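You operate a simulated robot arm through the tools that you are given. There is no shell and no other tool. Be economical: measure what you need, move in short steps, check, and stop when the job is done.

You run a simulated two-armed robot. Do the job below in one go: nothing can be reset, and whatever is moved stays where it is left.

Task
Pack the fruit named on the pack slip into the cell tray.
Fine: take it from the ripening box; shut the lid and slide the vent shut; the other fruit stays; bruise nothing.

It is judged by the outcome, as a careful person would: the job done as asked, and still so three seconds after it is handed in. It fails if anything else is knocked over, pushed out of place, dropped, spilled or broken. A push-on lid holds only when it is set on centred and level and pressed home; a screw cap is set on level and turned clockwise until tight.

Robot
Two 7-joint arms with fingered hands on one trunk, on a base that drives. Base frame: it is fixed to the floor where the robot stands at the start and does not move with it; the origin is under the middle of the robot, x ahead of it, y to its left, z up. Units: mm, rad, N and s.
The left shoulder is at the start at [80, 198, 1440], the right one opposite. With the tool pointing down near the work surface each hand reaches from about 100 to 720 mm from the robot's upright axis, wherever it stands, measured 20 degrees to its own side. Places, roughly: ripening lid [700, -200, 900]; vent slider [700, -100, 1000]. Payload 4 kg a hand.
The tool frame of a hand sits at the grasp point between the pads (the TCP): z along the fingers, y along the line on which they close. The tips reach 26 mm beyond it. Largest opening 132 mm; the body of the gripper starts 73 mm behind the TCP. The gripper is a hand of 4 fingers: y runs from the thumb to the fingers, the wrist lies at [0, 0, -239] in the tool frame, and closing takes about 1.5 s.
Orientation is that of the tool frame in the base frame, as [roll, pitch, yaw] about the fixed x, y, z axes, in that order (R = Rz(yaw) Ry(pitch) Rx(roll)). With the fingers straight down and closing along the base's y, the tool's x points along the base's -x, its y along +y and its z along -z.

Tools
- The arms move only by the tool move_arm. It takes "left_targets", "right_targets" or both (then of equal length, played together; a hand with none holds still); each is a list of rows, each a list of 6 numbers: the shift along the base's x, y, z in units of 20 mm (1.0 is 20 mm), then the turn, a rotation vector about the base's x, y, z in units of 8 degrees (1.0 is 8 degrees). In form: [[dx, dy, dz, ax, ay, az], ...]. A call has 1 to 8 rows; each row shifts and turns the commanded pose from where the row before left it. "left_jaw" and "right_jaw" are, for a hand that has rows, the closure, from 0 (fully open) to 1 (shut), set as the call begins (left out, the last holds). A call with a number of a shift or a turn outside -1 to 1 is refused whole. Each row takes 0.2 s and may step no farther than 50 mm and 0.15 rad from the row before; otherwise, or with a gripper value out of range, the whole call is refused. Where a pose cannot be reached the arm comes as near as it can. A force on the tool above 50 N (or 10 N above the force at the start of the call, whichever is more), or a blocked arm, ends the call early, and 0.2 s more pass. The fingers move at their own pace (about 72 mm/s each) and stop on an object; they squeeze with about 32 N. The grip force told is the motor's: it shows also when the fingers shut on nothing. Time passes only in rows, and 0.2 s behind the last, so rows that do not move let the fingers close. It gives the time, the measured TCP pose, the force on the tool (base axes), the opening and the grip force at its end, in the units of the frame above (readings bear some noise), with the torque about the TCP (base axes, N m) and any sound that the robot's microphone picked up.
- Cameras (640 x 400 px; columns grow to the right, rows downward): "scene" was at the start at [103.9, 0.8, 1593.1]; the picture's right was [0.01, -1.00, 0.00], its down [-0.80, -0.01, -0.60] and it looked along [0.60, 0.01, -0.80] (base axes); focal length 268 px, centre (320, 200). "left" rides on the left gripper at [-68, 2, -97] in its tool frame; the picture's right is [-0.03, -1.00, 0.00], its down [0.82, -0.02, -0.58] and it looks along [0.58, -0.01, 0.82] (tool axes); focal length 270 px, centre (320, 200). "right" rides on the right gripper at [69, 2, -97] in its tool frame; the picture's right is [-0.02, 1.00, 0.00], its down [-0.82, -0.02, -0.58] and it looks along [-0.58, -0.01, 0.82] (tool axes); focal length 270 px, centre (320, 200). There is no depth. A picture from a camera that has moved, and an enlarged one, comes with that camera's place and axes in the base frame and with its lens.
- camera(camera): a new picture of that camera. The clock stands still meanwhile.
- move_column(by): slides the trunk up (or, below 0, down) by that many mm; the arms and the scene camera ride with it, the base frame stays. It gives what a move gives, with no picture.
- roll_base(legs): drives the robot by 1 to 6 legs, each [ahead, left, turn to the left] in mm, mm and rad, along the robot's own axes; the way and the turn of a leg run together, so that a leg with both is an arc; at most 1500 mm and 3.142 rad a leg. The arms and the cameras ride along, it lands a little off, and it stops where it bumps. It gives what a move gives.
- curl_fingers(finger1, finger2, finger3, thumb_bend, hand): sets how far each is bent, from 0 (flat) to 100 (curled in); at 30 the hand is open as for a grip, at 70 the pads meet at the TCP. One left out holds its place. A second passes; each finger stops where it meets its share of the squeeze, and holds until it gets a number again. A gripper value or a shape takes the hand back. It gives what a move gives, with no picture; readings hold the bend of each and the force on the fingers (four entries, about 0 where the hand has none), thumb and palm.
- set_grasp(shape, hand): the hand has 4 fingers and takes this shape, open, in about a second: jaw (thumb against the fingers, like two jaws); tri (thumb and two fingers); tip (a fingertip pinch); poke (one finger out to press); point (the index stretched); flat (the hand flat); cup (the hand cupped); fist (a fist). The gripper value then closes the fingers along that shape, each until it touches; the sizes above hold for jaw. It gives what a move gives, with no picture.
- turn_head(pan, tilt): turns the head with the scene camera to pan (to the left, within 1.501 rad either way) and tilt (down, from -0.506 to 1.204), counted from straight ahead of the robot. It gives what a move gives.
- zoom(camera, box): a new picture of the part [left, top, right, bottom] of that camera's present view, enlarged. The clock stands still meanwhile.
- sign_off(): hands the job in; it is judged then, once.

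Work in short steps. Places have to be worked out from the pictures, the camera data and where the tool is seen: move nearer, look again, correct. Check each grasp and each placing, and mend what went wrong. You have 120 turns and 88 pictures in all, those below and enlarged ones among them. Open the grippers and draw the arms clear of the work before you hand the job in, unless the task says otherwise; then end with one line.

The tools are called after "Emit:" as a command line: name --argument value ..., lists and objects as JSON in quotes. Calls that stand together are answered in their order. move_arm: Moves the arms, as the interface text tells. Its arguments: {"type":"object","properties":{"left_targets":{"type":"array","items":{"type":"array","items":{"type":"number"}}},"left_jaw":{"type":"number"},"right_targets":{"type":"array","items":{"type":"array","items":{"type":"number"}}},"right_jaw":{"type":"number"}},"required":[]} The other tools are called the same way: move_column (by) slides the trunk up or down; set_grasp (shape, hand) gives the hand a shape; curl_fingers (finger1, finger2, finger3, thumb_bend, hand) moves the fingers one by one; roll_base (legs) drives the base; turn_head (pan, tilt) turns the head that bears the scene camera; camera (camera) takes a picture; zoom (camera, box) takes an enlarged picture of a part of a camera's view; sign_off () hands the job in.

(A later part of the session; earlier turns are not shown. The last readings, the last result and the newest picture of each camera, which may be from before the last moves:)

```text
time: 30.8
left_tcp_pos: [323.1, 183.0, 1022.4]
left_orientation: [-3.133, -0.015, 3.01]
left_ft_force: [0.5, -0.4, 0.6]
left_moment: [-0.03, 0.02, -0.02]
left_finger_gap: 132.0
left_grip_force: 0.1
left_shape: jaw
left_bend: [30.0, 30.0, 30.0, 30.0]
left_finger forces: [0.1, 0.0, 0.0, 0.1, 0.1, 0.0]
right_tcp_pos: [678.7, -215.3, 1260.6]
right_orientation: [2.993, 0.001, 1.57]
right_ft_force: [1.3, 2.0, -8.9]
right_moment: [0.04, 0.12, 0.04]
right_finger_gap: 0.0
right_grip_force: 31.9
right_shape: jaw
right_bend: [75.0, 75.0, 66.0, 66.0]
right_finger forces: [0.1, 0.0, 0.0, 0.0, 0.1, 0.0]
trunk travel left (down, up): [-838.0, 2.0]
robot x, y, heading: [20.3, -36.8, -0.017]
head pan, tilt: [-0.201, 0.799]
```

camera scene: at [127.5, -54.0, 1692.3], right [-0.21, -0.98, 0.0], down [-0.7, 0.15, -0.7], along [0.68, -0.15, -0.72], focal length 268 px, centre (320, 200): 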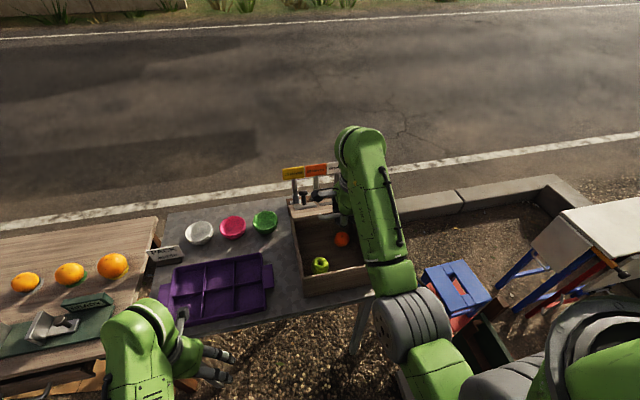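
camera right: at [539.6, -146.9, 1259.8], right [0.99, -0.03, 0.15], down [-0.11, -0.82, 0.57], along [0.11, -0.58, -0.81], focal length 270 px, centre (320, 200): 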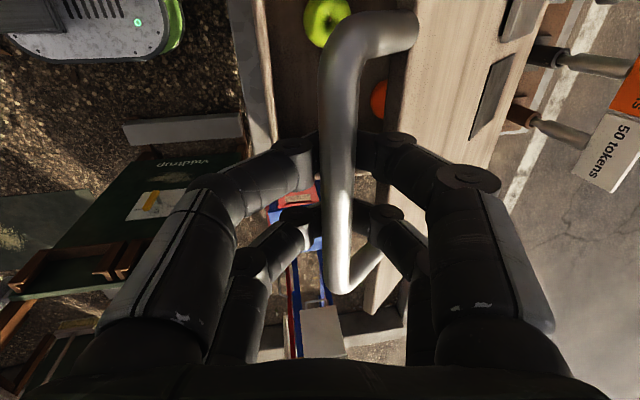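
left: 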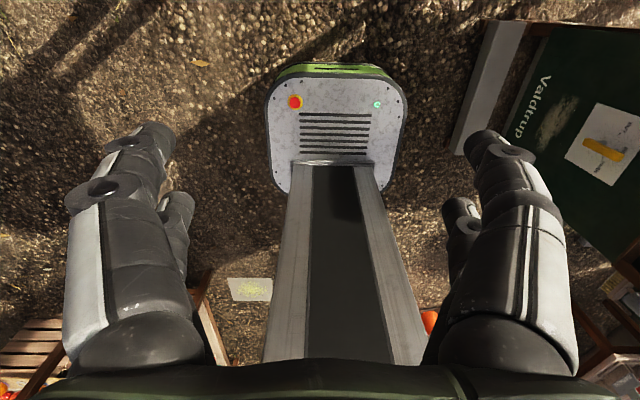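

Force still modest. Six more arc rows to about 80°.

Emit:
move_arm --right_targets '[[0.877, 0, 0.436, 0, 0, 0], [0.9, 0, 0.388, 0, 0, 0], [0.919, 0, 0.339, 0, 0, 0], [0.936, 0, 0.289, 0, 0, 0], [0.951, 0, 0.238, 0, 0, 0], [0.962, 0, 0.186, 0, 0, 0]]'

Emit:
camera --camera "scene"

Emit:
camera --camera "right"

```text
time: 32.2
left_tcp_pos: [320.8, 181.2, 1021.5]
left_orientation: [-3.136, -0.012, 3.008]
left_ft_force: [-0.1, -0.2, -0.1]
left_moment: [0.0, -0.02, 0.0]
left_finger_gap: 131.7
left_grip_force: 0.0
left_shape: jaw
left_bend: [30.0, 30.0, 30.0, 30.0]
left_finger forces: [0.1, 0.0, 0.0, 0.0, 0.0, 0.0]
right_tcp_pos: [766.5, -214.8, 1288.8]
right_orientation: [3.008, -0.005, 1.566]
right_ft_force: [-28.0, 0.2, -38.1]
right_moment: [-0.23, 0.41, 0.18]
right_finger_gap: 0.1
right_grip_force: 31.9
right_shape: jaw
right_bend: [74.0, 75.0, 62.0, 64.0]
right_finger forces: [26.9, 0.0, 0.0, 0.0, 36.5, 0.0]
right hand out of reach, approached as far as the arm can: row 6
trunk travel left (down, up): [-838.0, 2.0]
robot x, y, heading: [15.3, -34.9, -0.01]
head pan, tilt: [-0.201, 0.799]
```

```text
65 pictures are left
camera scene: at [127.9, -56.3, 1691.9], right [-0.21, -0.98, 0.0], down [-0.7, 0.15, -0.7], along [0.68, -0.15, -0.72], focal length 268 px, centre (320, 200)
```

scene: 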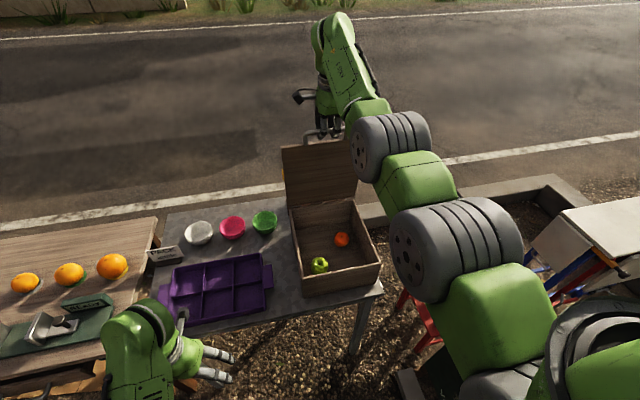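

```text
64 pictures are left
camera right: at [753.4, -148.1, 1386.2], right [0.99, -0.03, 0.13], down [-0.1, -0.82, 0.57], along [0.09, -0.57, -0.81], focal length 270 px, centre (320, 200)
```

right: 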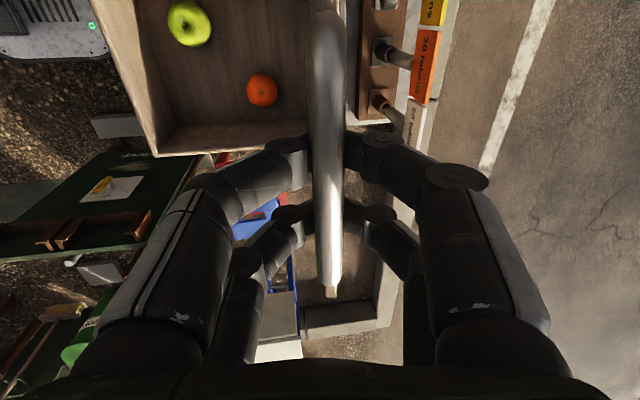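

Force is high: I'm pulling outwards on the bar. I ease down and back slightly and read the forces.

Emit:
move_arm --right_targets '[[-0.4, 0, -0.5, 0, 0, 0], [0, 0, -0.2, 0, 0, 0], [0, 0, 0, 0, 0, 0]]'

```text
time: 33.0
left_tcp_pos: [321.0, 182.2, 1023.0]
left_orientation: [-3.138, -0.009, 3.011]
left_ft_force: [0.5, 0.0, 0.1]
left_moment: [0.0, -0.01, 0.02]
left_finger_gap: 131.6
left_grip_force: 0.1
left_shape: jaw
left_bend: [30.0, 30.0, 30.0, 30.0]
left_finger forces: [0.1, 0.0, 0.0, 0.0, 0.0, 0.1]
right_tcp_pos: [762.3, -215.4, 1285.5]
right_orientation: [2.987, 0.001, 1.569]
right_ft_force: [-0.1, -1.2, -1.1]
right_moment: [-0.06, 0.01, 0.01]
right_finger_gap: 0.3
right_grip_force: 31.5
right_shape: jaw
right_bend: [75.0, 75.0, 63.0, 65.0]
right_finger forces: [0.1, 0.0, 0.0, 0.1, 0.1, 0.1]
trunk travel left (down, up): [-838.0, 2.0]
robot x, y, heading: [19.9, -36.4, -0.012]
head pan, tilt: [-0.201, 0.799]
```

No load at all now, at about 80° open. I open the fingers to a loose cage to test whether the lid stays by itself.

Emit:
move_arm --right_targets '[[0, 0, 0, 0, 0, 0], [0, 0, 0, 0, 0, 0], [0, 0, 0, 0, 0, 0], [0, 0, 0, 0, 0, 0]]' --right_jaw 0.7

Emit:
camera --camera "right"

```text
time: 34.0
left_tcp_pos: [321.4, 183.2, 1022.8]
left_orientation: [-3.134, -0.013, 3.01]
left_ft_force: [0.1, -0.2, 0.2]
left_moment: [-0.01, 0.04, -0.01]
left_finger_gap: 131.8
left_grip_force: 0.1
left_shape: jaw
left_bend: [30.0, 30.0, 30.0, 30.0]
left_finger forces: [0.0, 0.1, 0.0, 0.0, 0.0, 0.0]
right_tcp_pos: [761.8, -215.8, 1284.7]
right_orientation: [2.99, -0.001, 1.569]
right_ft_force: [0.2, -0.3, -0.8]
right_moment: [-0.02, -0.01, 0.0]
right_finger_gap: 39.0
right_grip_force: 0.1
right_shape: jaw
right_bend: [74.0, 74.0, 74.0, 70.0]
right_finger forces: [0.0, 0.0, 0.0, 0.0, 0.0, 0.1]
trunk travel left (down, up): [-838.0, 2.0]
robot x, y, heading: [18.7, -37.7, -0.022]
head pan, tilt: [-0.201, 0.799]
```

```text
63 pictures are left
camera right: at [746.2, -146.5, 1380.6], right [0.99, -0.03, 0.15], down [-0.11, -0.82, 0.57], along [0.11, -0.58, -0.81], focal length 270 px, centre (320, 200)
```

right: 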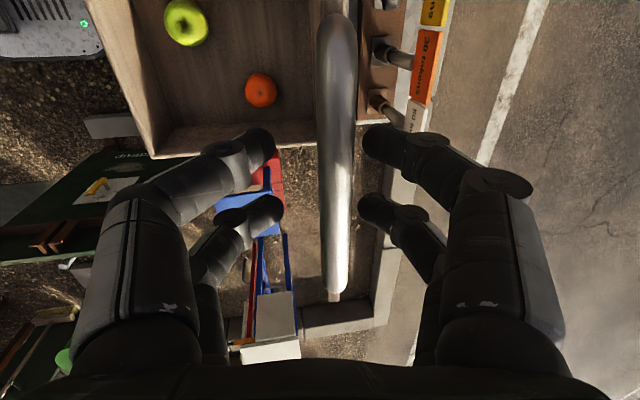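

The lid stays open on its own. I raise the right hand off the bar, then draw it back and aside.

Emit:
move_arm --right_targets '[[0, 0, 0, 0, 0, 0], [0, 0, 0, 0, 0, 0], [0, 0, 1, 0, 0, 0], [0, 0, 1, 0, 0, 0], [-0.3, 0, 1, 0, 0, 0], [-0.8, 0, 0.6, 0, 0, 0], [-1, 0, 0.2, 0, 0, 0], [-1, 0, 0, 0, 0, 0]]' --right_jaw 0.4

Emit:
move_arm --right_targets '[[-0.8, -1, -0.3, 0, 0, 0], [-0.8, -1, -0.3, 0, 0, 0], [-0.8, -1, -0.3, 0, 0, 0], [-0.8, -1, -0.3, 0, 0, 0], [-0.8, -1, -0.3, 0, 0, 0], [-0.8, -1, -0.3, 0, 0, 0], [-0.8, -1, -0.3, 0, 0, 0], [-0.8, -1, -0.3, 0, 0, 0]]'

Emit:
camera --camera "scene"

```text
time: 35.8
left_tcp_pos: [319.2, 183.6, 1022.9]
left_orientation: [-3.138, -0.008, 3.011]
left_ft_force: [0.1, 0.0, 0.3]
left_moment: [0.01, 0.0, -0.01]
left_finger_gap: 131.7
left_grip_force: 0.0
left_shape: jaw
left_bend: [30.0, 30.0, 30.0, 30.0]
left_finger forces: [0.0, 0.0, 0.0, 0.0, 0.1, 0.0]
right_tcp_pos: [695.6, -215.8, 1362.5]
right_orientation: [2.991, 0.001, 1.57]
right_ft_force: [-0.6, -0.4, 0.6]
right_moment: [0.01, 0.02, -0.02]
right_finger_gap: 78.6
right_grip_force: 0.1
right_shape: jaw
right_bend: [71.0, 71.0, 71.0, 70.0]
right_finger forces: [0.0, 0.0, 0.1, 0.0, 0.0, 0.0]
trunk travel left (down, up): [-838.0, 2.0]
robot x, y, heading: [18.9, -38.2, -0.015]
head pan, tilt: [-0.201, 0.799]
```

```text
time: 37.6
left_tcp_pos: [320.3, 182.8, 1024.0]
left_orientation: [-3.137, -0.011, 3.011]
left_ft_force: [0.4, -0.4, -1.0]
left_moment: [0.01, -0.01, 0.02]
left_finger_gap: 132.0
left_grip_force: 0.2
left_shape: jaw
left_bend: [30.0, 30.0, 30.0, 30.0]
left_finger forces: [0.0, 0.0, 0.0, 0.0, 0.0, 0.1]
right_tcp_pos: [574.8, -378.0, 1310.7]
right_orientation: [2.989, -0.004, 1.571]
right_ft_force: [0.3, -0.7, -0.2]
right_moment: [0.01, -0.03, -0.02]
right_finger_gap: 79.0
right_grip_force: 0.0
right_shape: jaw
right_bend: [71.0, 71.0, 71.0, 70.0]
right_finger forces: [0.0, 0.1, 0.1, 0.0, 0.0, 0.0]
right hand out of reach, approached as far as the arm can: row 8
trunk travel left (down, up): [-838.0, 2.0]
robot x, y, heading: [21.6, -36.1, -0.012]
head pan, tilt: [-0.201, 0.799]
```

```text
62 pictures are left
camera scene: at [127.4, -55.1, 1692.3], right [-0.21, -0.98, 0.0], down [-0.7, 0.15, -0.7], along [0.68, -0.15, -0.72], focal length 268 px, centre (320, 200)
```

scene: 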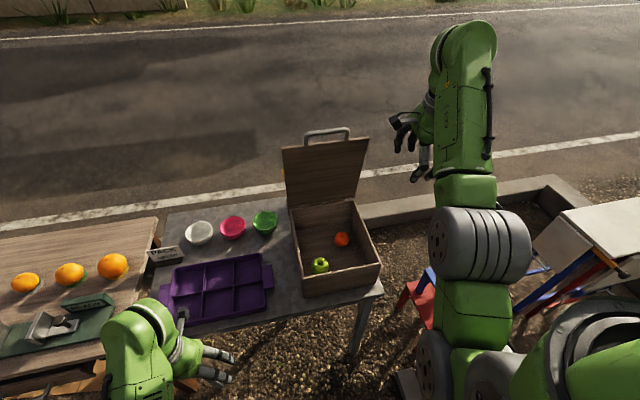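

The lid holds. I zoom on the box interior and the tray.

Emit:
zoom --camera "scene" --box '[270, 180, 400, 310]'

Emit:
zoom --camera "scene" --box '[130, 200, 310, 340]'

Emit:
camera --camera "right"

```text
3.08 times, centred on (335, 245) of scene
camera zoom: at [127.4, -55.1, 1692.3], right [-0.21, -0.98, 0.0], down [-0.7, 0.15, -0.7], along [0.68, -0.15, -0.72], focal length 825 px, centre (274, 62)
```

zoom: 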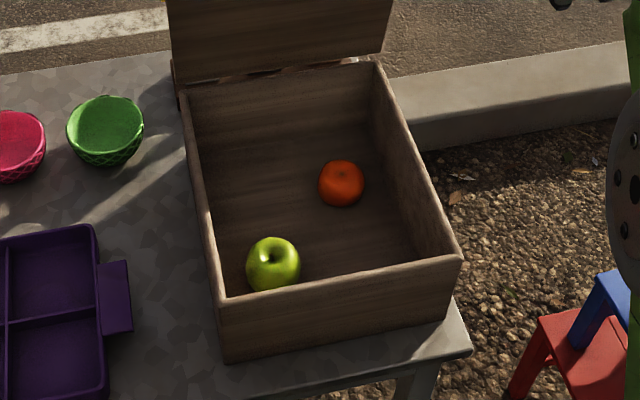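

```text
2.86 times, centred on (220, 270) of scene
camera zoom: at [127.4, -55.1, 1692.3], right [-0.21, -0.98, 0.0], down [-0.7, 0.15, -0.7], along [0.68, -0.15, -0.72], focal length 766 px, centre (606, 0)
```

zoom: 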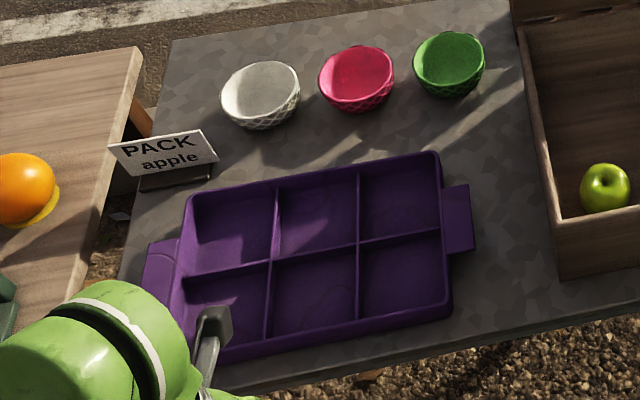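

```text
59 pictures are left
camera right: at [561.1, -310.2, 1408.4], right [0.99, -0.03, 0.15], down [-0.11, -0.82, 0.57], along [0.11, -0.58, -0.81], focal length 270 px, centre (320, 200)
```

right: 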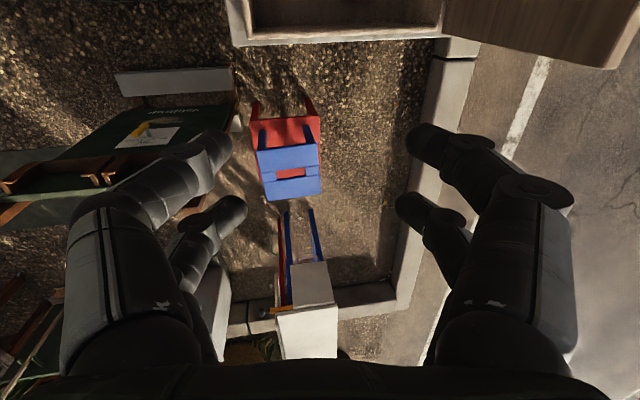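

Apple is at about (615, -160, 844), 64 mm across, and the orange is well apart at (713, -267). I shift the base right and ahead so the left hand serves both box and tray.

Emit:
roll_base --legs '[[50, -110, 0]]'

Emit:
move_arm --left_targets '[[1, 0, 0.5, 0, 0, 0], [1, 0, 0.5, 0, 0, 0], [1, -0.3, 0.3, 0, 0, 0], [1, -1, 0, 0, 0, 0.5], [1, -1, 0, 0, 0, 0.5], [1, -1, 0, 0, 0, 0], [1, -1, 0, 0, 0, 0], [1, -1, 0, 0, 0, 0]]'

```text
time: 38.9
left_tcp_pos: [365.1, 80.3, 1021.6]
left_orientation: [-3.129, -0.008, 3.012]
left_ft_force: [0.3, 0.0, -0.6]
left_moment: [0.0, -0.03, 0.03]
left_finger_gap: 132.2
left_grip_force: 0.1
left_shape: jaw
left_bend: [30.0, 30.0, 30.0, 30.0]
left_finger forces: [0.0, 0.0, 0.1, 0.0, 0.0, 0.0]
right_tcp_pos: [622.3, -475.7, 1314.8]
right_orientation: [2.987, 0.004, 1.574]
right_ft_force: [-0.5, 0.3, 0.5]
right_moment: [-0.07, 0.02, -0.01]
right_finger_gap: 78.6
right_grip_force: 0.0
right_shape: jaw
right_bend: [71.0, 71.0, 71.0, 70.0]
right_finger forces: [0.0, 0.0, 0.0, 0.0, 0.1, 0.0]
trunk travel left (down, up): [-838.0, 2.0]
robot x, y, heading: [64.7, -143.6, -0.012]
head pan, tilt: [-0.201, 0.799]
```

```text
time: 40.7
left_tcp_pos: [530.1, -32.4, 1048.4]
left_orientation: [-3.137, -0.013, -3.13]
left_ft_force: [0.1, -0.1, -0.5]
left_moment: [0.0, 0.02, 0.01]
left_finger_gap: 132.0
left_grip_force: 0.1
left_shape: jaw
left_bend: [30.0, 30.0, 30.0, 30.0]
left_finger forces: [0.0, 0.0, 0.0, 0.0, 0.0, 0.0]
right_tcp_pos: [626.4, -485.5, 1310.3]
right_orientation: [2.991, -0.002, 1.572]
right_ft_force: [-1.0, 0.4, -0.5]
right_moment: [0.02, 0.0, 0.02]
right_finger_gap: 78.5
right_grip_force: 0.2
right_shape: jaw
right_bend: [71.0, 71.0, 71.0, 70.0]
right_finger forces: [0.0, 0.1, 0.1, 0.1, 0.1, 0.0]
trunk travel left (down, up): [-838.0, 2.0]
robot x, y, heading: [66.0, -141.4, -0.013]
head pan, tilt: [-0.201, 0.799]
```

Good. Now move above the apple, narrowing to about 98 mm, and look with the left camera.

Emit:
move_arm --left_targets '[[0.8, -1, 0, 0, 0, 0], [0.8, -1, 0, 0, 0, 0], [0.8, -1, 0, 0, 0, 0], [0.8, -1, 0, 0, 0, 0], [0.8, -1, 0, 0, 0, 0], [0.25, -1, -0.5, 0, 0, 0], [0, 0, 0, 0, 0, 0]]' --left_jaw 0.26

Emit:
camera --camera "left"

Emit:
camera --camera "scene"

```text
time: 42.3
left_tcp_pos: [610.9, -149.5, 1041.0]
left_orientation: [-3.135, -0.01, -3.13]
left_ft_force: [-0.4, -0.7, -0.4]
left_moment: [0.0, -0.01, -0.02]
left_finger_gap: 97.8
left_grip_force: 0.0
left_shape: jaw
left_bend: [64.0, 64.0, 64.0, 52.0]
left_finger forces: [0.1, 0.0, 0.0, 0.0, 0.0, 0.0]
right_tcp_pos: [624.0, -483.8, 1312.7]
right_orientation: [2.99, 0.001, 1.571]
right_ft_force: [-0.1, 0.3, 0.6]
right_moment: [0.02, -0.05, 0.04]
right_finger_gap: 78.8
right_grip_force: 0.1
right_shape: jaw
right_bend: [71.0, 71.0, 71.0, 70.0]
right_finger forces: [0.0, 0.1, 0.1, 0.0, 0.0, 0.0]
trunk travel left (down, up): [-838.0, 2.0]
robot x, y, heading: [68.1, -144.4, -0.011]
head pan, tilt: [-0.201, 0.799]
```

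```text
58 pictures are left
camera left: at [681.0, -147.9, 1136.9], right [0.04, -1.0, 0.01], down [-0.81, -0.03, 0.59], along [-0.59, -0.03, -0.81], focal length 270 px, centre (320, 200)
```

left: 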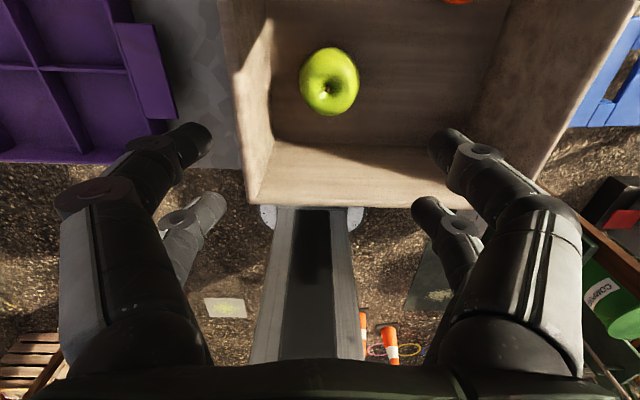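

```text
57 pictures are left
camera scene: at [174.8, -161.7, 1692.4], right [-0.21, -0.98, 0.0], down [-0.7, 0.15, -0.7], along [0.68, -0.15, -0.72], focal length 268 px, centre (320, 200)
```

scene: 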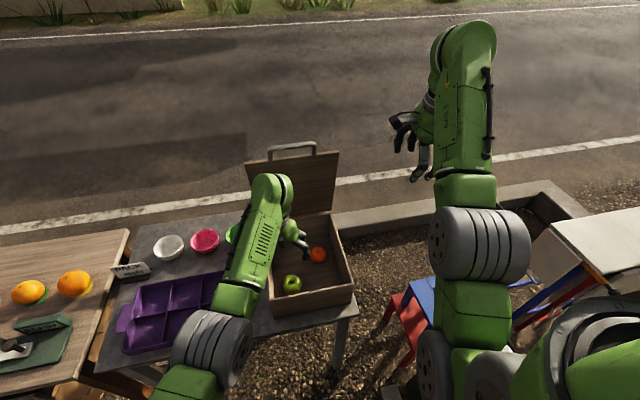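

The apple is confirmed at (616, -161). I line up slightly to its right (wall clearance) and descend part way.

Emit:
move_arm --left_targets '[[0.28, -0.9, -1, 0, 0, 0], [0, 0, -1, 0, 0, 0], [0, 0, -1, 0, 0, 0], [0, 0, -1, 0, 0, 0], [0, 0, -1, 0, 0, 0], [0, 0, -1, 0, 0, 0], [0, 0, 0, 0, 0, 0]]'

Emit:
camera --camera "left"

```text
time: 43.9
left_tcp_pos: [618.1, -169.0, 920.2]
left_orientation: [-3.135, -0.013, -3.131]
left_ft_force: [-0.3, -0.5, 0.1]
left_moment: [-0.06, 0.0, -0.01]
left_finger_gap: 98.0
left_grip_force: 0.0
left_shape: jaw
left_bend: [64.0, 64.0, 64.0, 52.0]
left_finger forces: [0.0, 0.1, 0.1, 0.0, 0.0, 0.1]
right_tcp_pos: [624.1, -483.9, 1312.5]
right_orientation: [2.99, 0.001, 1.571]
right_ft_force: [-0.5, -0.6, -0.8]
right_moment: [0.0, -0.03, -0.02]
right_finger_gap: 78.6
right_grip_force: 0.1
right_shape: jaw
right_bend: [71.0, 71.0, 71.0, 70.0]
right_finger forces: [0.0, 0.0, 0.1, 0.1, 0.0, 0.1]
trunk travel left (down, up): [-838.0, 2.0]
robot x, y, heading: [67.5, -148.4, -0.009]
head pan, tilt: [-0.201, 0.799]
```

```text
56 pictures are left
camera left: at [689.1, -167.0, 1015.2], right [0.04, -1.0, 0.01], down [-0.81, -0.03, 0.59], along [-0.59, -0.03, -0.81], focal length 270 px, centre (320, 200)
```

left: 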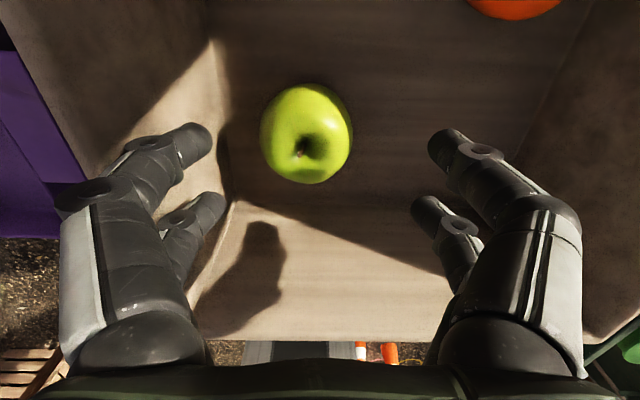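

It fits, but the left knuckle will be close to the left wall. I tilt 8° so the body leans right, shift 4 mm right, and descend to grip height.

Emit:
move_arm --left_targets '[[0.05, -0.2, 0, 1, 0, 0], [0, 0, -0.9, 0, 0, 0], [0, 0, -0.9, 0, 0, 0], [0, 0, -0.9, 0, 0, 0], [0, 0, -0.5, 0, 0, 0], [0, 0, 0, 0, 0, 0]]'

Emit:
camera --camera "left"

```text
time: 45.3
left_tcp_pos: [617.7, -172.9, 855.7]
left_orientation: [3.011, -0.008, -3.13]
left_ft_force: [0.4, 0.0, 0.7]
left_moment: [-0.04, 0.0, 0.01]
left_finger_gap: 97.7
left_grip_force: 0.0
left_shape: jaw
left_bend: [64.0, 64.0, 64.0, 52.0]
left_finger forces: [0.0, 0.1, 0.0, 0.0, 0.1, 0.1]
right_tcp_pos: [624.8, -483.7, 1312.0]
right_orientation: [2.99, 0.0, 1.573]
right_ft_force: [0.4, 0.6, 0.3]
right_moment: [-0.01, -0.01, 0.0]
right_finger_gap: 79.1
right_grip_force: 0.1
right_shape: jaw
right_bend: [71.0, 71.0, 71.0, 70.0]
right_finger forces: [0.1, 0.0, 0.0, 0.0, 0.1, 0.0]
trunk travel left (down, up): [-838.0, 2.0]
robot x, y, heading: [64.9, -144.1, -0.01]
head pan, tilt: [-0.201, 0.799]
```

```text
55 pictures are left
camera left: at [688.5, -184.9, 950.9], right [0.04, -0.99, -0.13], down [-0.81, -0.11, 0.58], along [-0.59, 0.09, -0.81], focal length 270 px, centre (320, 200)
```

left: 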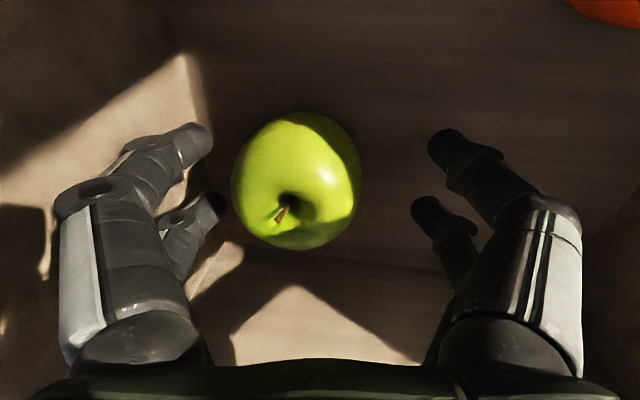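

Well placed. I lower 6 mm and close gently in stages to limit squeeze.

Emit:
move_arm --left_targets '[[0.1, 0.2, -0.3, 0, 0, 0], [0, 0, 0, 0, 0, 0], [0, 0, 0, 0, 0, 0], [0, 0, 0, 0, 0, 0]]' --left_jaw 0.5

Emit:
move_arm --left_targets '[[0, 0, 0, 0, 0, 0], [0, 0, 0, 0, 0, 0], [0, 0, 0, 0, 0, 0]]' --left_jaw 0.56

Emit:
camera --camera "left"

```text
time: 46.3
left_tcp_pos: [620.0, -168.6, 849.6]
left_orientation: [3.007, -0.009, -3.128]
left_ft_force: [-0.4, 0.2, 0.4]
left_moment: [0.03, 0.03, 0.0]
left_finger_gap: 66.9
left_grip_force: 0.0
left_shape: jaw
left_bend: [73.0, 72.0, 73.0, 70.0]
left_finger forces: [0.1, 0.6, 0.0, 0.0, 0.0, 0.0]
right_tcp_pos: [624.5, -484.2, 1312.6]
right_orientation: [2.99, 0.002, 1.574]
right_ft_force: [0.0, -0.4, 0.5]
right_moment: [0.02, -0.03, -0.03]
right_finger_gap: 78.8
right_grip_force: 0.1
right_shape: jaw
right_bend: [71.0, 71.0, 71.0, 70.0]
right_finger forces: [0.0, 0.0, 0.0, 0.0, 0.1, 0.0]
trunk travel left (down, up): [-838.0, 2.0]
robot x, y, heading: [66.9, -143.0, -0.009]
head pan, tilt: [-0.201, 0.799]
```

```text
time: 47.1
left_tcp_pos: [620.2, -169.3, 848.9]
left_orientation: [3.008, -0.008, -3.13]
left_ft_force: [0.3, 0.5, 0.1]
left_moment: [0.02, 0.02, -0.05]
left_finger_gap: 58.6
left_grip_force: 0.2
left_shape: jaw
left_bend: [73.0, 73.0, 73.0, 70.0]
left_finger forces: [0.0, 0.4, 0.0, 0.1, 0.0, 0.1]
right_tcp_pos: [625.0, -483.7, 1311.3]
right_orientation: [2.989, 0.0, 1.573]
right_ft_force: [0.0, 0.9, 0.6]
right_moment: [0.04, -0.02, -0.01]
right_finger_gap: 78.8
right_grip_force: 0.1
right_shape: jaw
right_bend: [71.0, 71.0, 71.0, 70.0]
right_finger forces: [0.1, 0.0, 0.0, 0.1, 0.0, 0.1]
trunk travel left (down, up): [-838.0, 2.0]
robot x, y, heading: [70.9, -145.6, -0.01]
head pan, tilt: [-0.201, 0.799]
```

```text
54 pictures are left
camera left: at [690.6, -180.7, 944.9], right [0.04, -0.99, -0.13], down [-0.81, -0.11, 0.58], along [-0.59, 0.09, -0.81], focal length 270 px, centre (320, 200)
```

left: 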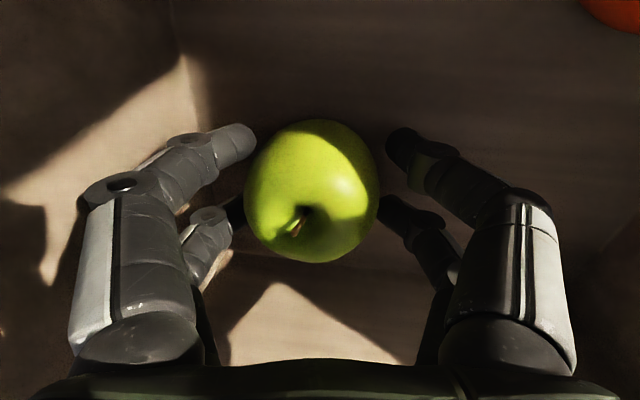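

Almost touching. I close a little further in small stages, watching the forces.

Emit:
move_arm --left_targets '[[0, 0, 0, 0, 0, 0], [0, 0, 0, 0, 0, 0]]' --left_jaw 0.6

Emit:
move_arm --left_targets '[[0, 0, 0, 0, 0, 0], [0, 0, 0, 0, 0, 0]]' --left_jaw 0.64

```text
time: 47.7
left_tcp_pos: [620.7, -168.0, 850.0]
left_orientation: [3.007, -0.008, -3.13]
left_ft_force: [-0.1, -0.6, 0.0]
left_moment: [0.01, 0.01, -0.01]
left_finger_gap: 53.9
left_grip_force: 0.1
left_shape: jaw
left_bend: [73.0, 73.0, 73.0, 70.0]
left_finger forces: [0.1, 0.7, 0.3, 0.1, 0.1, 0.0]
right_tcp_pos: [624.1, -483.4, 1311.6]
right_orientation: [2.99, -0.001, 1.573]
right_ft_force: [0.5, 0.3, -0.7]
right_moment: [0.01, 0.03, -0.01]
right_finger_gap: 78.6
right_grip_force: 0.1
right_shape: jaw
right_bend: [71.0, 71.0, 71.0, 70.0]
right_finger forces: [0.1, 0.0, 0.0, 0.0, 0.0, 0.1]
trunk travel left (down, up): [-838.0, 2.0]
robot x, y, heading: [67.3, -145.2, -0.007]
head pan, tilt: [-0.201, 0.799]
```

```text
time: 48.3
left_tcp_pos: [620.6, -168.3, 850.2]
left_orientation: [3.007, -0.008, -3.129]
left_ft_force: [-0.4, 1.6, -0.6]
left_moment: [0.07, 0.01, 0.01]
left_finger_gap: 49.9
left_grip_force: 0.0
left_shape: jaw
left_bend: [73.0, 73.0, 73.0, 70.0]
left_finger forces: [0.4, 1.6, 1.2, 0.1, 0.1, 0.1]
right_tcp_pos: [624.1, -482.9, 1311.6]
right_orientation: [2.99, 0.001, 1.572]
right_ft_force: [0.1, 0.3, -0.4]
right_moment: [0.01, 0.02, -0.01]
right_finger_gap: 78.7
right_grip_force: 0.1
right_shape: jaw
right_bend: [71.0, 71.0, 71.0, 70.0]
right_finger forces: [0.0, 0.0, 0.0, 0.0, 0.1, 0.0]
trunk travel left (down, up): [-838.0, 2.0]
robot x, y, heading: [67.5, -143.7, -0.009]
head pan, tilt: [-0.201, 0.799]
```

Emit:
move_arm --left_targets '[[0, 0, 0, 0, 0, 0], [0, 0, 0, 0, 0, 0]]' --left_jaw 0.68

Emit:
camera --camera "left"

```text
time: 48.9
left_tcp_pos: [620.4, -169.7, 850.6]
left_orientation: [3.007, -0.008, -3.129]
left_ft_force: [-0.8, -0.5, -2.2]
left_moment: [0.0, 0.0, 0.01]
left_finger_gap: 41.8
left_grip_force: 31.8
left_shape: jaw
left_bend: [74.0, 73.0, 73.0, 70.0]
left_finger forces: [29.5, 31.7, 29.8, 0.0, 27.3, 0.0]
right_tcp_pos: [624.9, -483.5, 1312.7]
right_orientation: [2.988, 0.0, 1.573]
right_ft_force: [0.3, -0.3, 0.8]
right_moment: [0.03, -0.01, -0.05]
right_finger_gap: 78.9
right_grip_force: 0.1
right_shape: jaw
right_bend: [71.0, 71.0, 71.0, 70.0]
right_finger forces: [0.1, 0.1, 0.1, 0.0, 0.0, 0.0]
trunk travel left (down, up): [-838.0, 2.0]
robot x, y, heading: [67.3, -144.6, -0.006]
head pan, tilt: [-0.201, 0.799]
```

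```text
53 pictures are left
camera left: at [690.6, -180.9, 944.8], right [0.04, -0.99, -0.13], down [-0.81, -0.11, 0.58], along [-0.59, 0.09, -0.81], focal length 270 px, centre (320, 200)
```

left: 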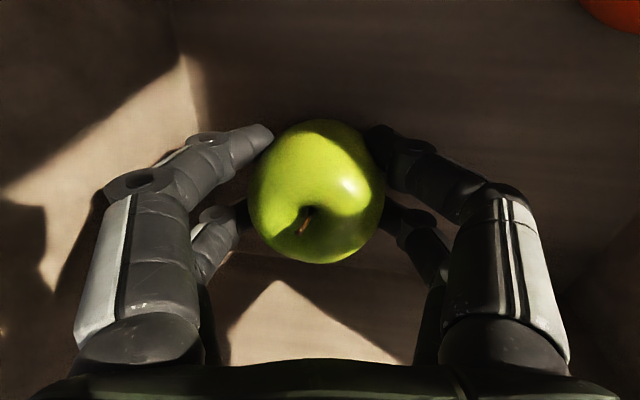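

Gripped at 32 N. I try relaxing a touch to see whether a gentler hold is possible.

Emit:
move_arm --left_targets '[[0, 0, 0, 0, 0, 0], [0, 0, 0, 0, 0, 0]]' --left_jaw 0.67

```text
time: 49.5
left_tcp_pos: [621.1, -168.1, 851.5]
left_orientation: [3.007, -0.009, -3.13]
left_ft_force: [0.9, 0.5, -0.6]
left_moment: [0.01, -0.03, -0.01]
left_finger_gap: 42.3
left_grip_force: 26.3
left_shape: jaw
left_bend: [74.0, 73.0, 73.0, 70.0]
left_finger forces: [24.8, 26.5, 25.0, 0.0, 22.0, 0.0]
right_tcp_pos: [625.8, -484.2, 1311.7]
right_orientation: [2.99, 0.001, 1.573]
right_ft_force: [0.8, 0.0, 0.6]
right_moment: [0.0, 0.0, -0.01]
right_finger_gap: 78.7
right_grip_force: 0.1
right_shape: jaw
right_bend: [71.0, 71.0, 71.0, 70.0]
right_finger forces: [0.0, 0.1, 0.0, 0.0, 0.1, 0.0]
trunk travel left (down, up): [-838.0, 2.0]
robot x, y, heading: [63.9, -144.8, -0.012]
head pan, tilt: [-0.201, 0.799]
```

Force drops with the setting. I go to 0.65 for about 15 N and lift gently by 40 mm.

Emit:
move_arm --left_targets '[[0, 0, 0, 0, 0, 0], [0, 0, 0.3, 0, 0, 0], [0, 0, 0.6, 0, 0, 0], [0, 0, 0.6, 0, 0, 0], [0, 0, 0.5, 0, 0, 0]]' --left_jaw 0.65

Emit:
camera --camera "left"

```text
time: 50.7
left_tcp_pos: [621.7, -168.2, 887.8]
left_orientation: [3.008, -0.01, -3.13]
left_ft_force: [-0.4, -0.5, -1.2]
left_moment: [0.01, -0.03, 0.0]
left_finger_gap: 41.7
left_grip_force: 31.7
left_shape: jaw
left_bend: [74.0, 74.0, 73.0, 70.0]
left_finger forces: [29.4, 31.3, 29.8, 0.0, 26.9, 0.1]
right_tcp_pos: [625.7, -482.9, 1311.8]
right_orientation: [2.99, 0.001, 1.573]
right_ft_force: [0.1, -0.2, -0.2]
right_moment: [0.01, 0.01, -0.01]
right_finger_gap: 78.9
right_grip_force: 0.1
right_shape: jaw
right_bend: [71.0, 71.0, 71.0, 70.0]
right_finger forces: [0.1, 0.0, 0.0, 0.0, 0.0, 0.0]
trunk travel left (down, up): [-838.0, 2.0]
robot x, y, heading: [65.0, -143.7, -0.006]
head pan, tilt: [-0.201, 0.799]
```

```text
52 pictures are left
camera left: at [691.1, -180.9, 983.1], right [0.04, -0.99, -0.13], down [-0.81, -0.11, 0.58], along [-0.59, 0.09, -0.81], focal length 270 px, centre (320, 200)
```

left: 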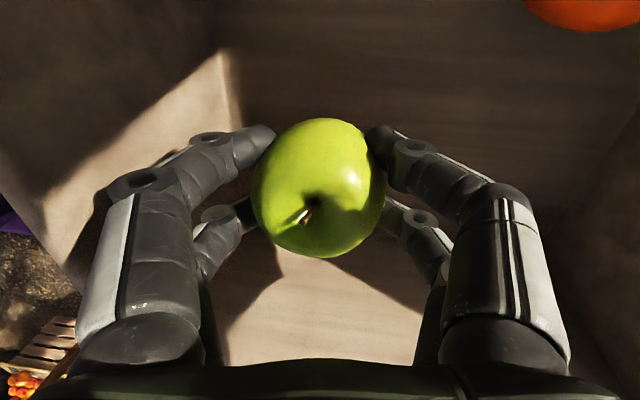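

The apple is held and clear of the floor. Lift straight up out of the box.

Emit:
move_arm --left_targets '[[0, 0, 1, 0, 0, 0], [0, 0, 1, 0, 0, 0], [0, 0, 1, 0, 0, 0], [0, 0, 1, 0, 0, 0], [0, 0, 1, 0, 0, 0], [0, 0, 1, 0, 0, 0], [0, 0, 0.7, 0, 0, 0]]'

Emit:
move_arm --left_targets '[[-0.3, 1, 0, -1, 0, 0], [-0.3, 1, 0, 0, 0, 0], [-0.3, 1, 0, 0, 0, 0], [-0.3, 1, 0, 0, 0, 0], [-0.3, 1, 0, 0, 0, 0], [-0.3, 1, 0, 0, 0, 0], [-0.3, 1, 0, 0, 0, 0], [-0.2, 1, 0, 0, 0, 0]]'

Emit:
camera --camera "scene"

Emit:
camera --camera "left"

```text
time: 52.3
left_tcp_pos: [621.3, -167.0, 1023.8]
left_orientation: [3.008, -0.011, -3.13]
left_ft_force: [0.2, -0.1, -0.7]
left_moment: [-0.01, 0.0, 0.01]
left_finger_gap: 41.4
left_grip_force: 32.0
left_shape: jaw
left_bend: [74.0, 74.0, 73.0, 70.0]
left_finger forces: [30.2, 32.0, 30.2, 0.0, 27.9, 0.1]
right_tcp_pos: [625.6, -485.3, 1310.7]
right_orientation: [2.989, 0.0, 1.572]
right_ft_force: [-0.1, 0.9, -0.3]
right_moment: [0.0, -0.02, -0.02]
right_finger_gap: 78.9
right_grip_force: 0.0
right_shape: jaw
right_bend: [71.0, 71.0, 71.0, 70.0]
right_finger forces: [0.0, 0.0, 0.1, 0.0, 0.0, 0.1]
trunk travel left (down, up): [-838.0, 2.0]
robot x, y, heading: [65.1, -147.0, -0.01]
head pan, tilt: [-0.201, 0.799]
```

```text
time: 54.1
left_tcp_pos: [574.5, -5.9, 1022.8]
left_orientation: [-3.134, -0.011, -3.131]
left_ft_force: [-0.4, -0.1, -1.3]
left_moment: [0.0, -0.02, 0.02]
left_finger_gap: 41.4
left_grip_force: 32.3
left_shape: jaw
left_bend: [74.0, 74.0, 73.0, 70.0]
left_finger forces: [31.0, 32.6, 30.3, 0.1, 28.0, 0.1]
right_tcp_pos: [623.5, -484.3, 1311.7]
right_orientation: [2.99, 0.001, 1.573]
right_ft_force: [0.7, -0.2, 0.8]
right_moment: [0.01, -0.01, -0.01]
right_finger_gap: 78.8
right_grip_force: 0.1
right_shape: jaw
right_bend: [71.0, 71.0, 71.0, 70.0]
right_finger forces: [0.0, 0.0, 0.0, 0.0, 0.0, 0.0]
trunk travel left (down, up): [-838.0, 2.0]
robot x, y, heading: [68.7, -143.8, -0.008]
head pan, tilt: [-0.201, 0.799]
```

```text
51 pictures are left
camera scene: at [175.4, -161.0, 1692.3], right [-0.21, -0.98, 0.0], down [-0.7, 0.15, -0.7], along [0.68, -0.15, -0.72], focal length 268 px, centre (320, 200)
```

scene: 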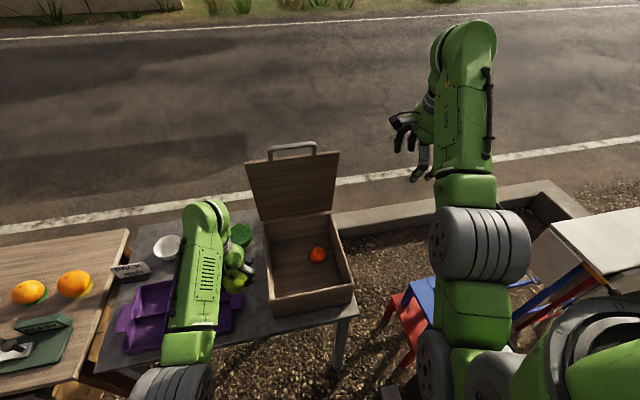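

```text
50 pictures are left
camera left: at [645.1, -5.3, 1118.8], right [0.04, -1.0, 0.01], down [-0.81, -0.03, 0.59], along [-0.59, -0.03, -0.81], focal length 270 px, centre (320, 200)
```

left: 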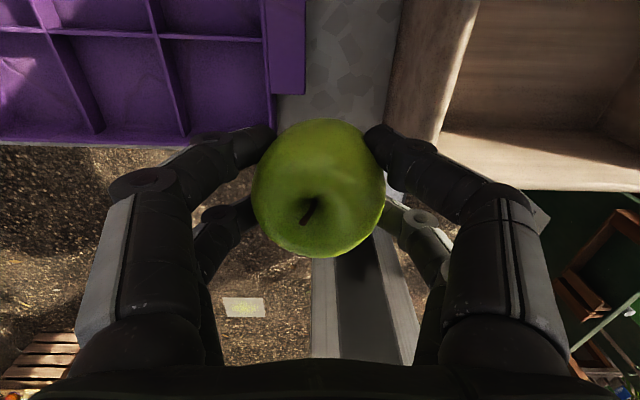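

The front-right tray cell centre is about (567, 96). I move over it and look.

Emit:
move_arm --left_targets '[[-0.1, 1, 0, 0, 0, 0], [-0.1, 1, 0, 0, 0, 0], [-0.1, 1, 0, 0, 0, 0], [0, 1, -0.5, 0, 0, 0], [0, 1, -1, 0, 0, 0], [0, 0.1, -1, 0, 0, 0], [0, 0, -0.5, 0, 0, 0]]'

Emit:
camera --camera "left"

```text
time: 55.7
left_tcp_pos: [570.2, 92.9, 963.5]
left_orientation: [-3.137, -0.01, -3.13]
left_ft_force: [-0.2, -0.6, -0.8]
left_moment: [0.01, -0.02, 0.01]
left_finger_gap: 41.2
left_grip_force: 31.8
left_shape: jaw
left_bend: [74.0, 74.0, 73.0, 70.0]
left_finger forces: [31.5, 33.0, 30.6, 0.1, 28.5, 0.0]
right_tcp_pos: [624.8, -484.3, 1312.2]
right_orientation: [2.991, 0.003, 1.573]
right_ft_force: [0.0, -0.7, -0.1]
right_moment: [0.01, -0.02, -0.02]
right_finger_gap: 78.6
right_grip_force: 0.1
right_shape: jaw
right_bend: [71.0, 71.0, 71.0, 70.0]
right_finger forces: [0.1, 0.0, 0.0, 0.0, 0.0, 0.0]
trunk travel left (down, up): [-838.0, 2.0]
robot x, y, heading: [69.9, -142.5, -0.005]
head pan, tilt: [-0.201, 0.799]
```

```text
49 pictures are left
camera left: at [640.2, 94.4, 1059.1], right [0.04, -1.0, 0.01], down [-0.81, -0.03, 0.59], along [-0.59, -0.03, -0.81], focal length 270 px, centre (320, 200)
```

left: 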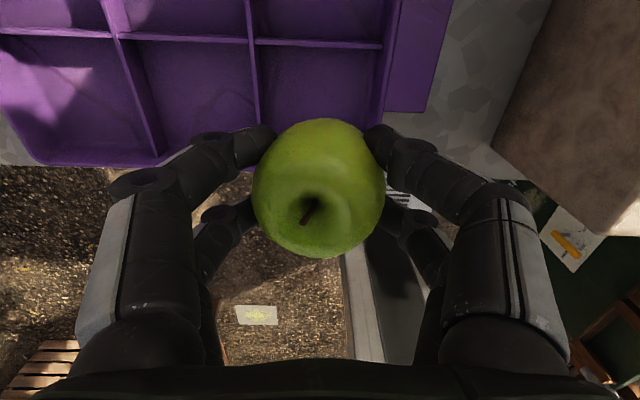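

Well centred. I shift 3 mm and descend toward the cell floor, then in small steps feeling for contact.

Emit:
move_arm --left_targets '[[-0.1, -0.15, -1, 0, 0, 0], [0, 0, -1, 0, 0, 0], [0, 0, -1, 0, 0, 0], [0, 0, -1, 0, 0, 0], [0, 0, -0.5, 0, 0, 0], [0, 0, 0, 0, 0, 0]]'

Emit:
camera --camera "left"

Emit:
camera --camera "scene"

```text
time: 57.1
left_tcp_pos: [568.3, 89.8, 872.1]
left_orientation: [-3.134, -0.009, -3.131]
left_ft_force: [1.1, 0.9, -0.5]
left_moment: [-0.01, 0.02, -0.02]
left_finger_gap: 41.0
left_grip_force: 32.4
left_shape: jaw
left_bend: [74.0, 74.0, 73.0, 70.0]
left_finger forces: [32.0, 33.4, 31.2, 0.0, 28.7, 0.0]
right_tcp_pos: [623.7, -484.1, 1311.9]
right_orientation: [2.989, -0.001, 1.573]
right_ft_force: [0.4, 0.8, -0.3]
right_moment: [-0.05, 0.01, -0.03]
right_finger_gap: 78.7
right_grip_force: 0.0
right_shape: jaw
right_bend: [71.0, 71.0, 71.0, 70.0]
right_finger forces: [0.0, 0.0, 0.1, 0.1, 0.1, 0.0]
trunk travel left (down, up): [-838.0, 2.0]
robot x, y, heading: [68.9, -147.2, -0.013]
head pan, tilt: [-0.201, 0.799]
```

```text
48 pictures are left
camera left: at [638.8, 91.3, 967.0], right [0.04, -1.0, 0.01], down [-0.81, -0.03, 0.59], along [-0.59, -0.03, -0.81], focal length 270 px, centre (320, 200)
```

left: 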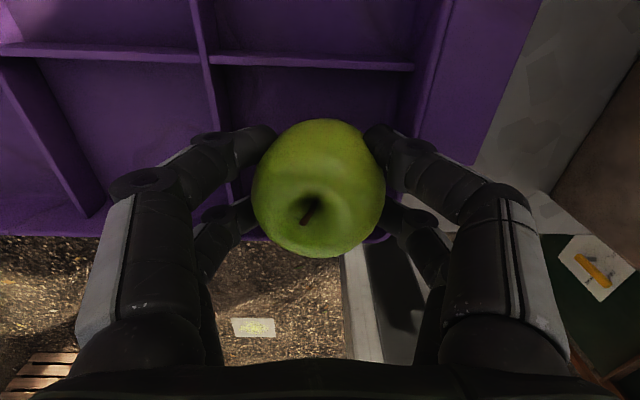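

```text
47 pictures are left
camera scene: at [175.7, -162.1, 1692.3], right [-0.21, -0.98, 0.0], down [-0.7, 0.15, -0.7], along [0.68, -0.15, -0.72], focal length 268 px, centre (320, 200)
```

scene: 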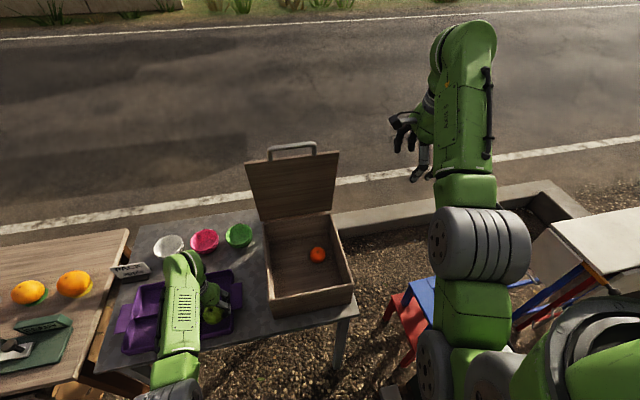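

Centred in the cell. Descend 16 mm more.

Emit:
move_arm --left_targets '[[0, 0, -0.4, 0, 0, 0], [0, 0, -0.4, 0, 0, 0], [0, 0, 0, 0, 0, 0]]'

Emit:
zoom --camera "scene" --box '[150, 240, 270, 360]'

```text
time: 57.9
left_tcp_pos: [567.8, 88.8, 856.4]
left_orientation: [-3.134, -0.011, -3.131]
left_ft_force: [-0.3, 1.2, -0.9]
left_moment: [-0.01, 0.0, 0.0]
left_finger_gap: 40.9
left_grip_force: 32.3
left_shape: jaw
left_bend: [74.0, 74.0, 73.0, 70.0]
left_finger forces: [32.3, 33.7, 32.2, 0.0, 28.9, 0.0]
right_tcp_pos: [624.4, -484.2, 1311.6]
right_orientation: [2.989, -0.001, 1.571]
right_ft_force: [-0.7, -1.2, 0.1]
right_moment: [-0.02, -0.01, 0.01]
right_finger_gap: 78.8
right_grip_force: 0.0
right_shape: jaw
right_bend: [71.0, 71.0, 71.0, 70.0]
right_finger forces: [0.0, 0.0, 0.0, 0.1, 0.1, 0.0]
trunk travel left (down, up): [-838.0, 2.0]
robot x, y, heading: [61.6, -144.6, -0.01]
head pan, tilt: [-0.201, 0.799]
```

```text
3.33 times, centred on (210, 300) of scene
camera zoom: at [175.5, -161.9, 1692.3], right [-0.21, -0.98, 0.0], down [-0.7, 0.15, -0.7], along [0.68, -0.15, -0.72], focal length 894 px, centre (687, -133)
```

zoom: 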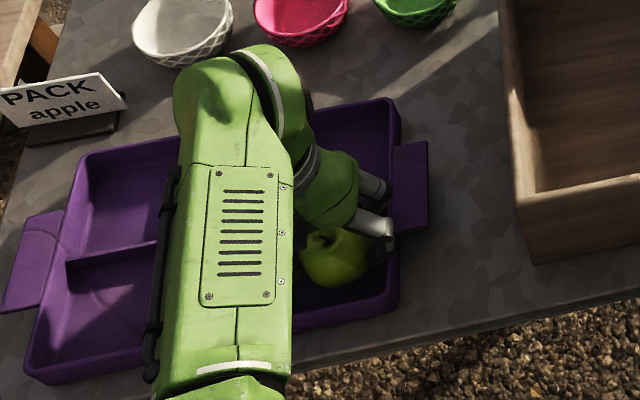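

Still free. Small 5 mm steps, watching the vertical force.

Emit:
move_arm --left_targets '[[0, 0, -0.25, 0, 0, 0], [0, 0, 0, 0, 0, 0]]'

Emit:
move_arm --left_targets '[[0, 0, -0.2, 0, 0, 0], [0, 0, 0, 0, 0, 0]]'

```text
time: 58.5
left_tcp_pos: [567.7, 90.4, 852.3]
left_orientation: [-3.137, -0.01, -3.132]
left_ft_force: [0.0, 0.6, 1.5]
left_moment: [-0.06, 0.02, -0.03]
left_finger_gap: 40.8
left_grip_force: 31.8
left_shape: jaw
left_bend: [74.0, 74.0, 73.0, 70.0]
left_finger forces: [32.6, 33.7, 33.6, 0.1, 29.0, 0.1]
right_tcp_pos: [625.2, -485.1, 1311.5]
right_orientation: [2.989, 0.001, 1.571]
right_ft_force: [0.6, 0.1, 0.4]
right_moment: [0.0, -0.01, 0.02]
right_finger_gap: 78.6
right_grip_force: 0.0
right_shape: jaw
right_bend: [71.0, 71.0, 71.0, 70.0]
right_finger forces: [0.0, 0.0, 0.1, 0.0, 0.1, 0.0]
trunk travel left (down, up): [-838.0, 2.0]
robot x, y, heading: [65.1, -147.4, -0.01]
head pan, tilt: [-0.201, 0.799]
```

```text
time: 59.1
left_tcp_pos: [568.5, 90.4, 850.3]
left_orientation: [-3.137, -0.005, -3.129]
left_ft_force: [-2.3, 2.9, 19.0]
left_moment: [-0.33, 0.16, -0.08]
left_finger_gap: 41.0
left_grip_force: 31.9
left_shape: jaw
left_bend: [74.0, 74.0, 74.0, 70.0]
left_finger forces: [34.0, 35.2, 45.8, 0.0, 29.0, 0.0]
right_tcp_pos: [623.6, -484.3, 1312.8]
right_orientation: [2.988, 0.002, 1.573]
right_ft_force: [-0.5, -0.1, 0.0]
right_moment: [-0.01, 0.02, 0.02]
right_finger_gap: 78.7
right_grip_force: 0.0
right_shape: jaw
right_bend: [71.0, 71.0, 71.0, 70.0]
right_finger forces: [0.1, 0.0, 0.0, 0.0, 0.1, 0.0]
trunk travel left (down, up): [-838.0, 2.0]
robot x, y, heading: [68.5, -143.4, -0.007]
head pan, tilt: [-0.201, 0.799]
```

Contact (19 N up). I raise 3 mm and check what is touching.

Emit:
move_arm --left_targets '[[0, 0, 0.15, 0, 0, 0], [0, 0, 0, 0, 0, 0]]'

Emit:
camera --camera "left"

```text
time: 59.7
left_tcp_pos: [567.3, 88.8, 850.8]
left_orientation: [-3.135, -0.011, -3.131]
left_ft_force: [2.2, 2.6, 7.5]
left_moment: [0.0, -0.12, -0.03]
left_finger_gap: 41.2
left_grip_force: 31.7
left_shape: jaw
left_bend: [74.0, 74.0, 74.0, 70.0]
left_finger forces: [35.5, 34.5, 38.4, 0.0, 29.7, 0.0]
right_tcp_pos: [624.2, -483.6, 1312.3]
right_orientation: [2.989, 0.0, 1.572]
right_ft_force: [0.6, -0.6, 0.4]
right_moment: [-0.01, -0.01, 0.01]
right_finger_gap: 78.7
right_grip_force: 0.1
right_shape: jaw
right_bend: [71.0, 71.0, 71.0, 70.0]
right_finger forces: [0.0, 0.0, 0.0, 0.0, 0.1, 0.0]
trunk travel left (down, up): [-838.0, 2.0]
robot x, y, heading: [68.5, -142.8, -0.011]
head pan, tilt: [-0.201, 0.799]
```

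```text
45 pictures are left
camera left: at [636.9, 90.6, 946.1], right [0.04, -1.0, 0.01], down [-0.81, -0.03, 0.59], along [-0.59, -0.03, -0.81], focal length 270 px, centre (320, 200)
```

left: 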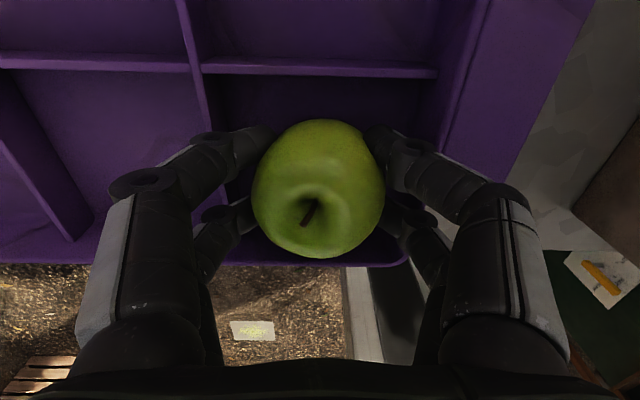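

Contact height matches the pick height above the box floor, so the apple is resting on the cell floor. I release gently.

Emit:
move_arm --left_targets '[[0, 0, 0, 0, 0, 0], [0, 0, 0, 0, 0, 0], [0, 0, 0, 0, 0, 0]]' --left_jaw 0.5

Emit:
camera --camera "left"

```text
time: 60.5
left_tcp_pos: [567.4, 87.6, 850.5]
left_orientation: [-3.135, -0.011, -3.131]
left_ft_force: [-1.1, 1.7, 1.2]
left_moment: [0.0, 0.06, -0.07]
left_finger_gap: 63.2
left_grip_force: 0.0
left_shape: jaw
left_bend: [73.0, 73.0, 73.0, 70.0]
left_finger forces: [0.7, 0.6, 2.0, 0.0, 0.0, 0.0]
right_tcp_pos: [624.4, -484.1, 1312.3]
right_orientation: [2.989, 0.001, 1.573]
right_ft_force: [-0.4, 1.3, 0.3]
right_moment: [-0.04, 0.0, 0.02]
right_finger_gap: 78.9
right_grip_force: 0.1
right_shape: jaw
right_bend: [71.0, 71.0, 71.0, 70.0]
right_finger forces: [0.0, 0.0, 0.0, 0.0, 0.1, 0.0]
trunk travel left (down, up): [-838.0, 2.0]
robot x, y, heading: [68.8, -146.2, -0.009]
head pan, tilt: [-0.201, 0.799]
```

```text
44 pictures are left
camera left: at [636.8, 90.2, 945.0], right [0.04, -1.0, 0.01], down [-0.81, -0.03, 0.59], along [-0.59, -0.03, -0.81], focal length 270 px, centre (320, 200)
```

left: 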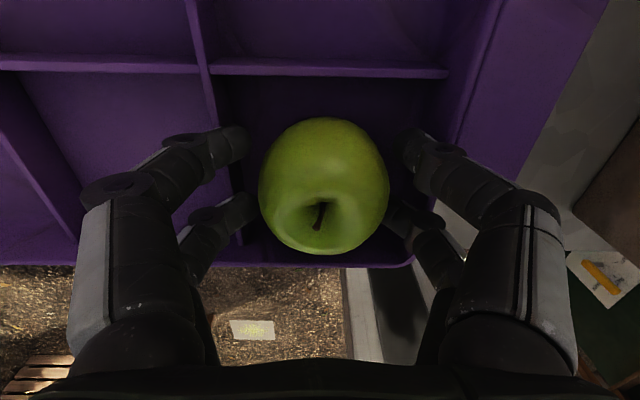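

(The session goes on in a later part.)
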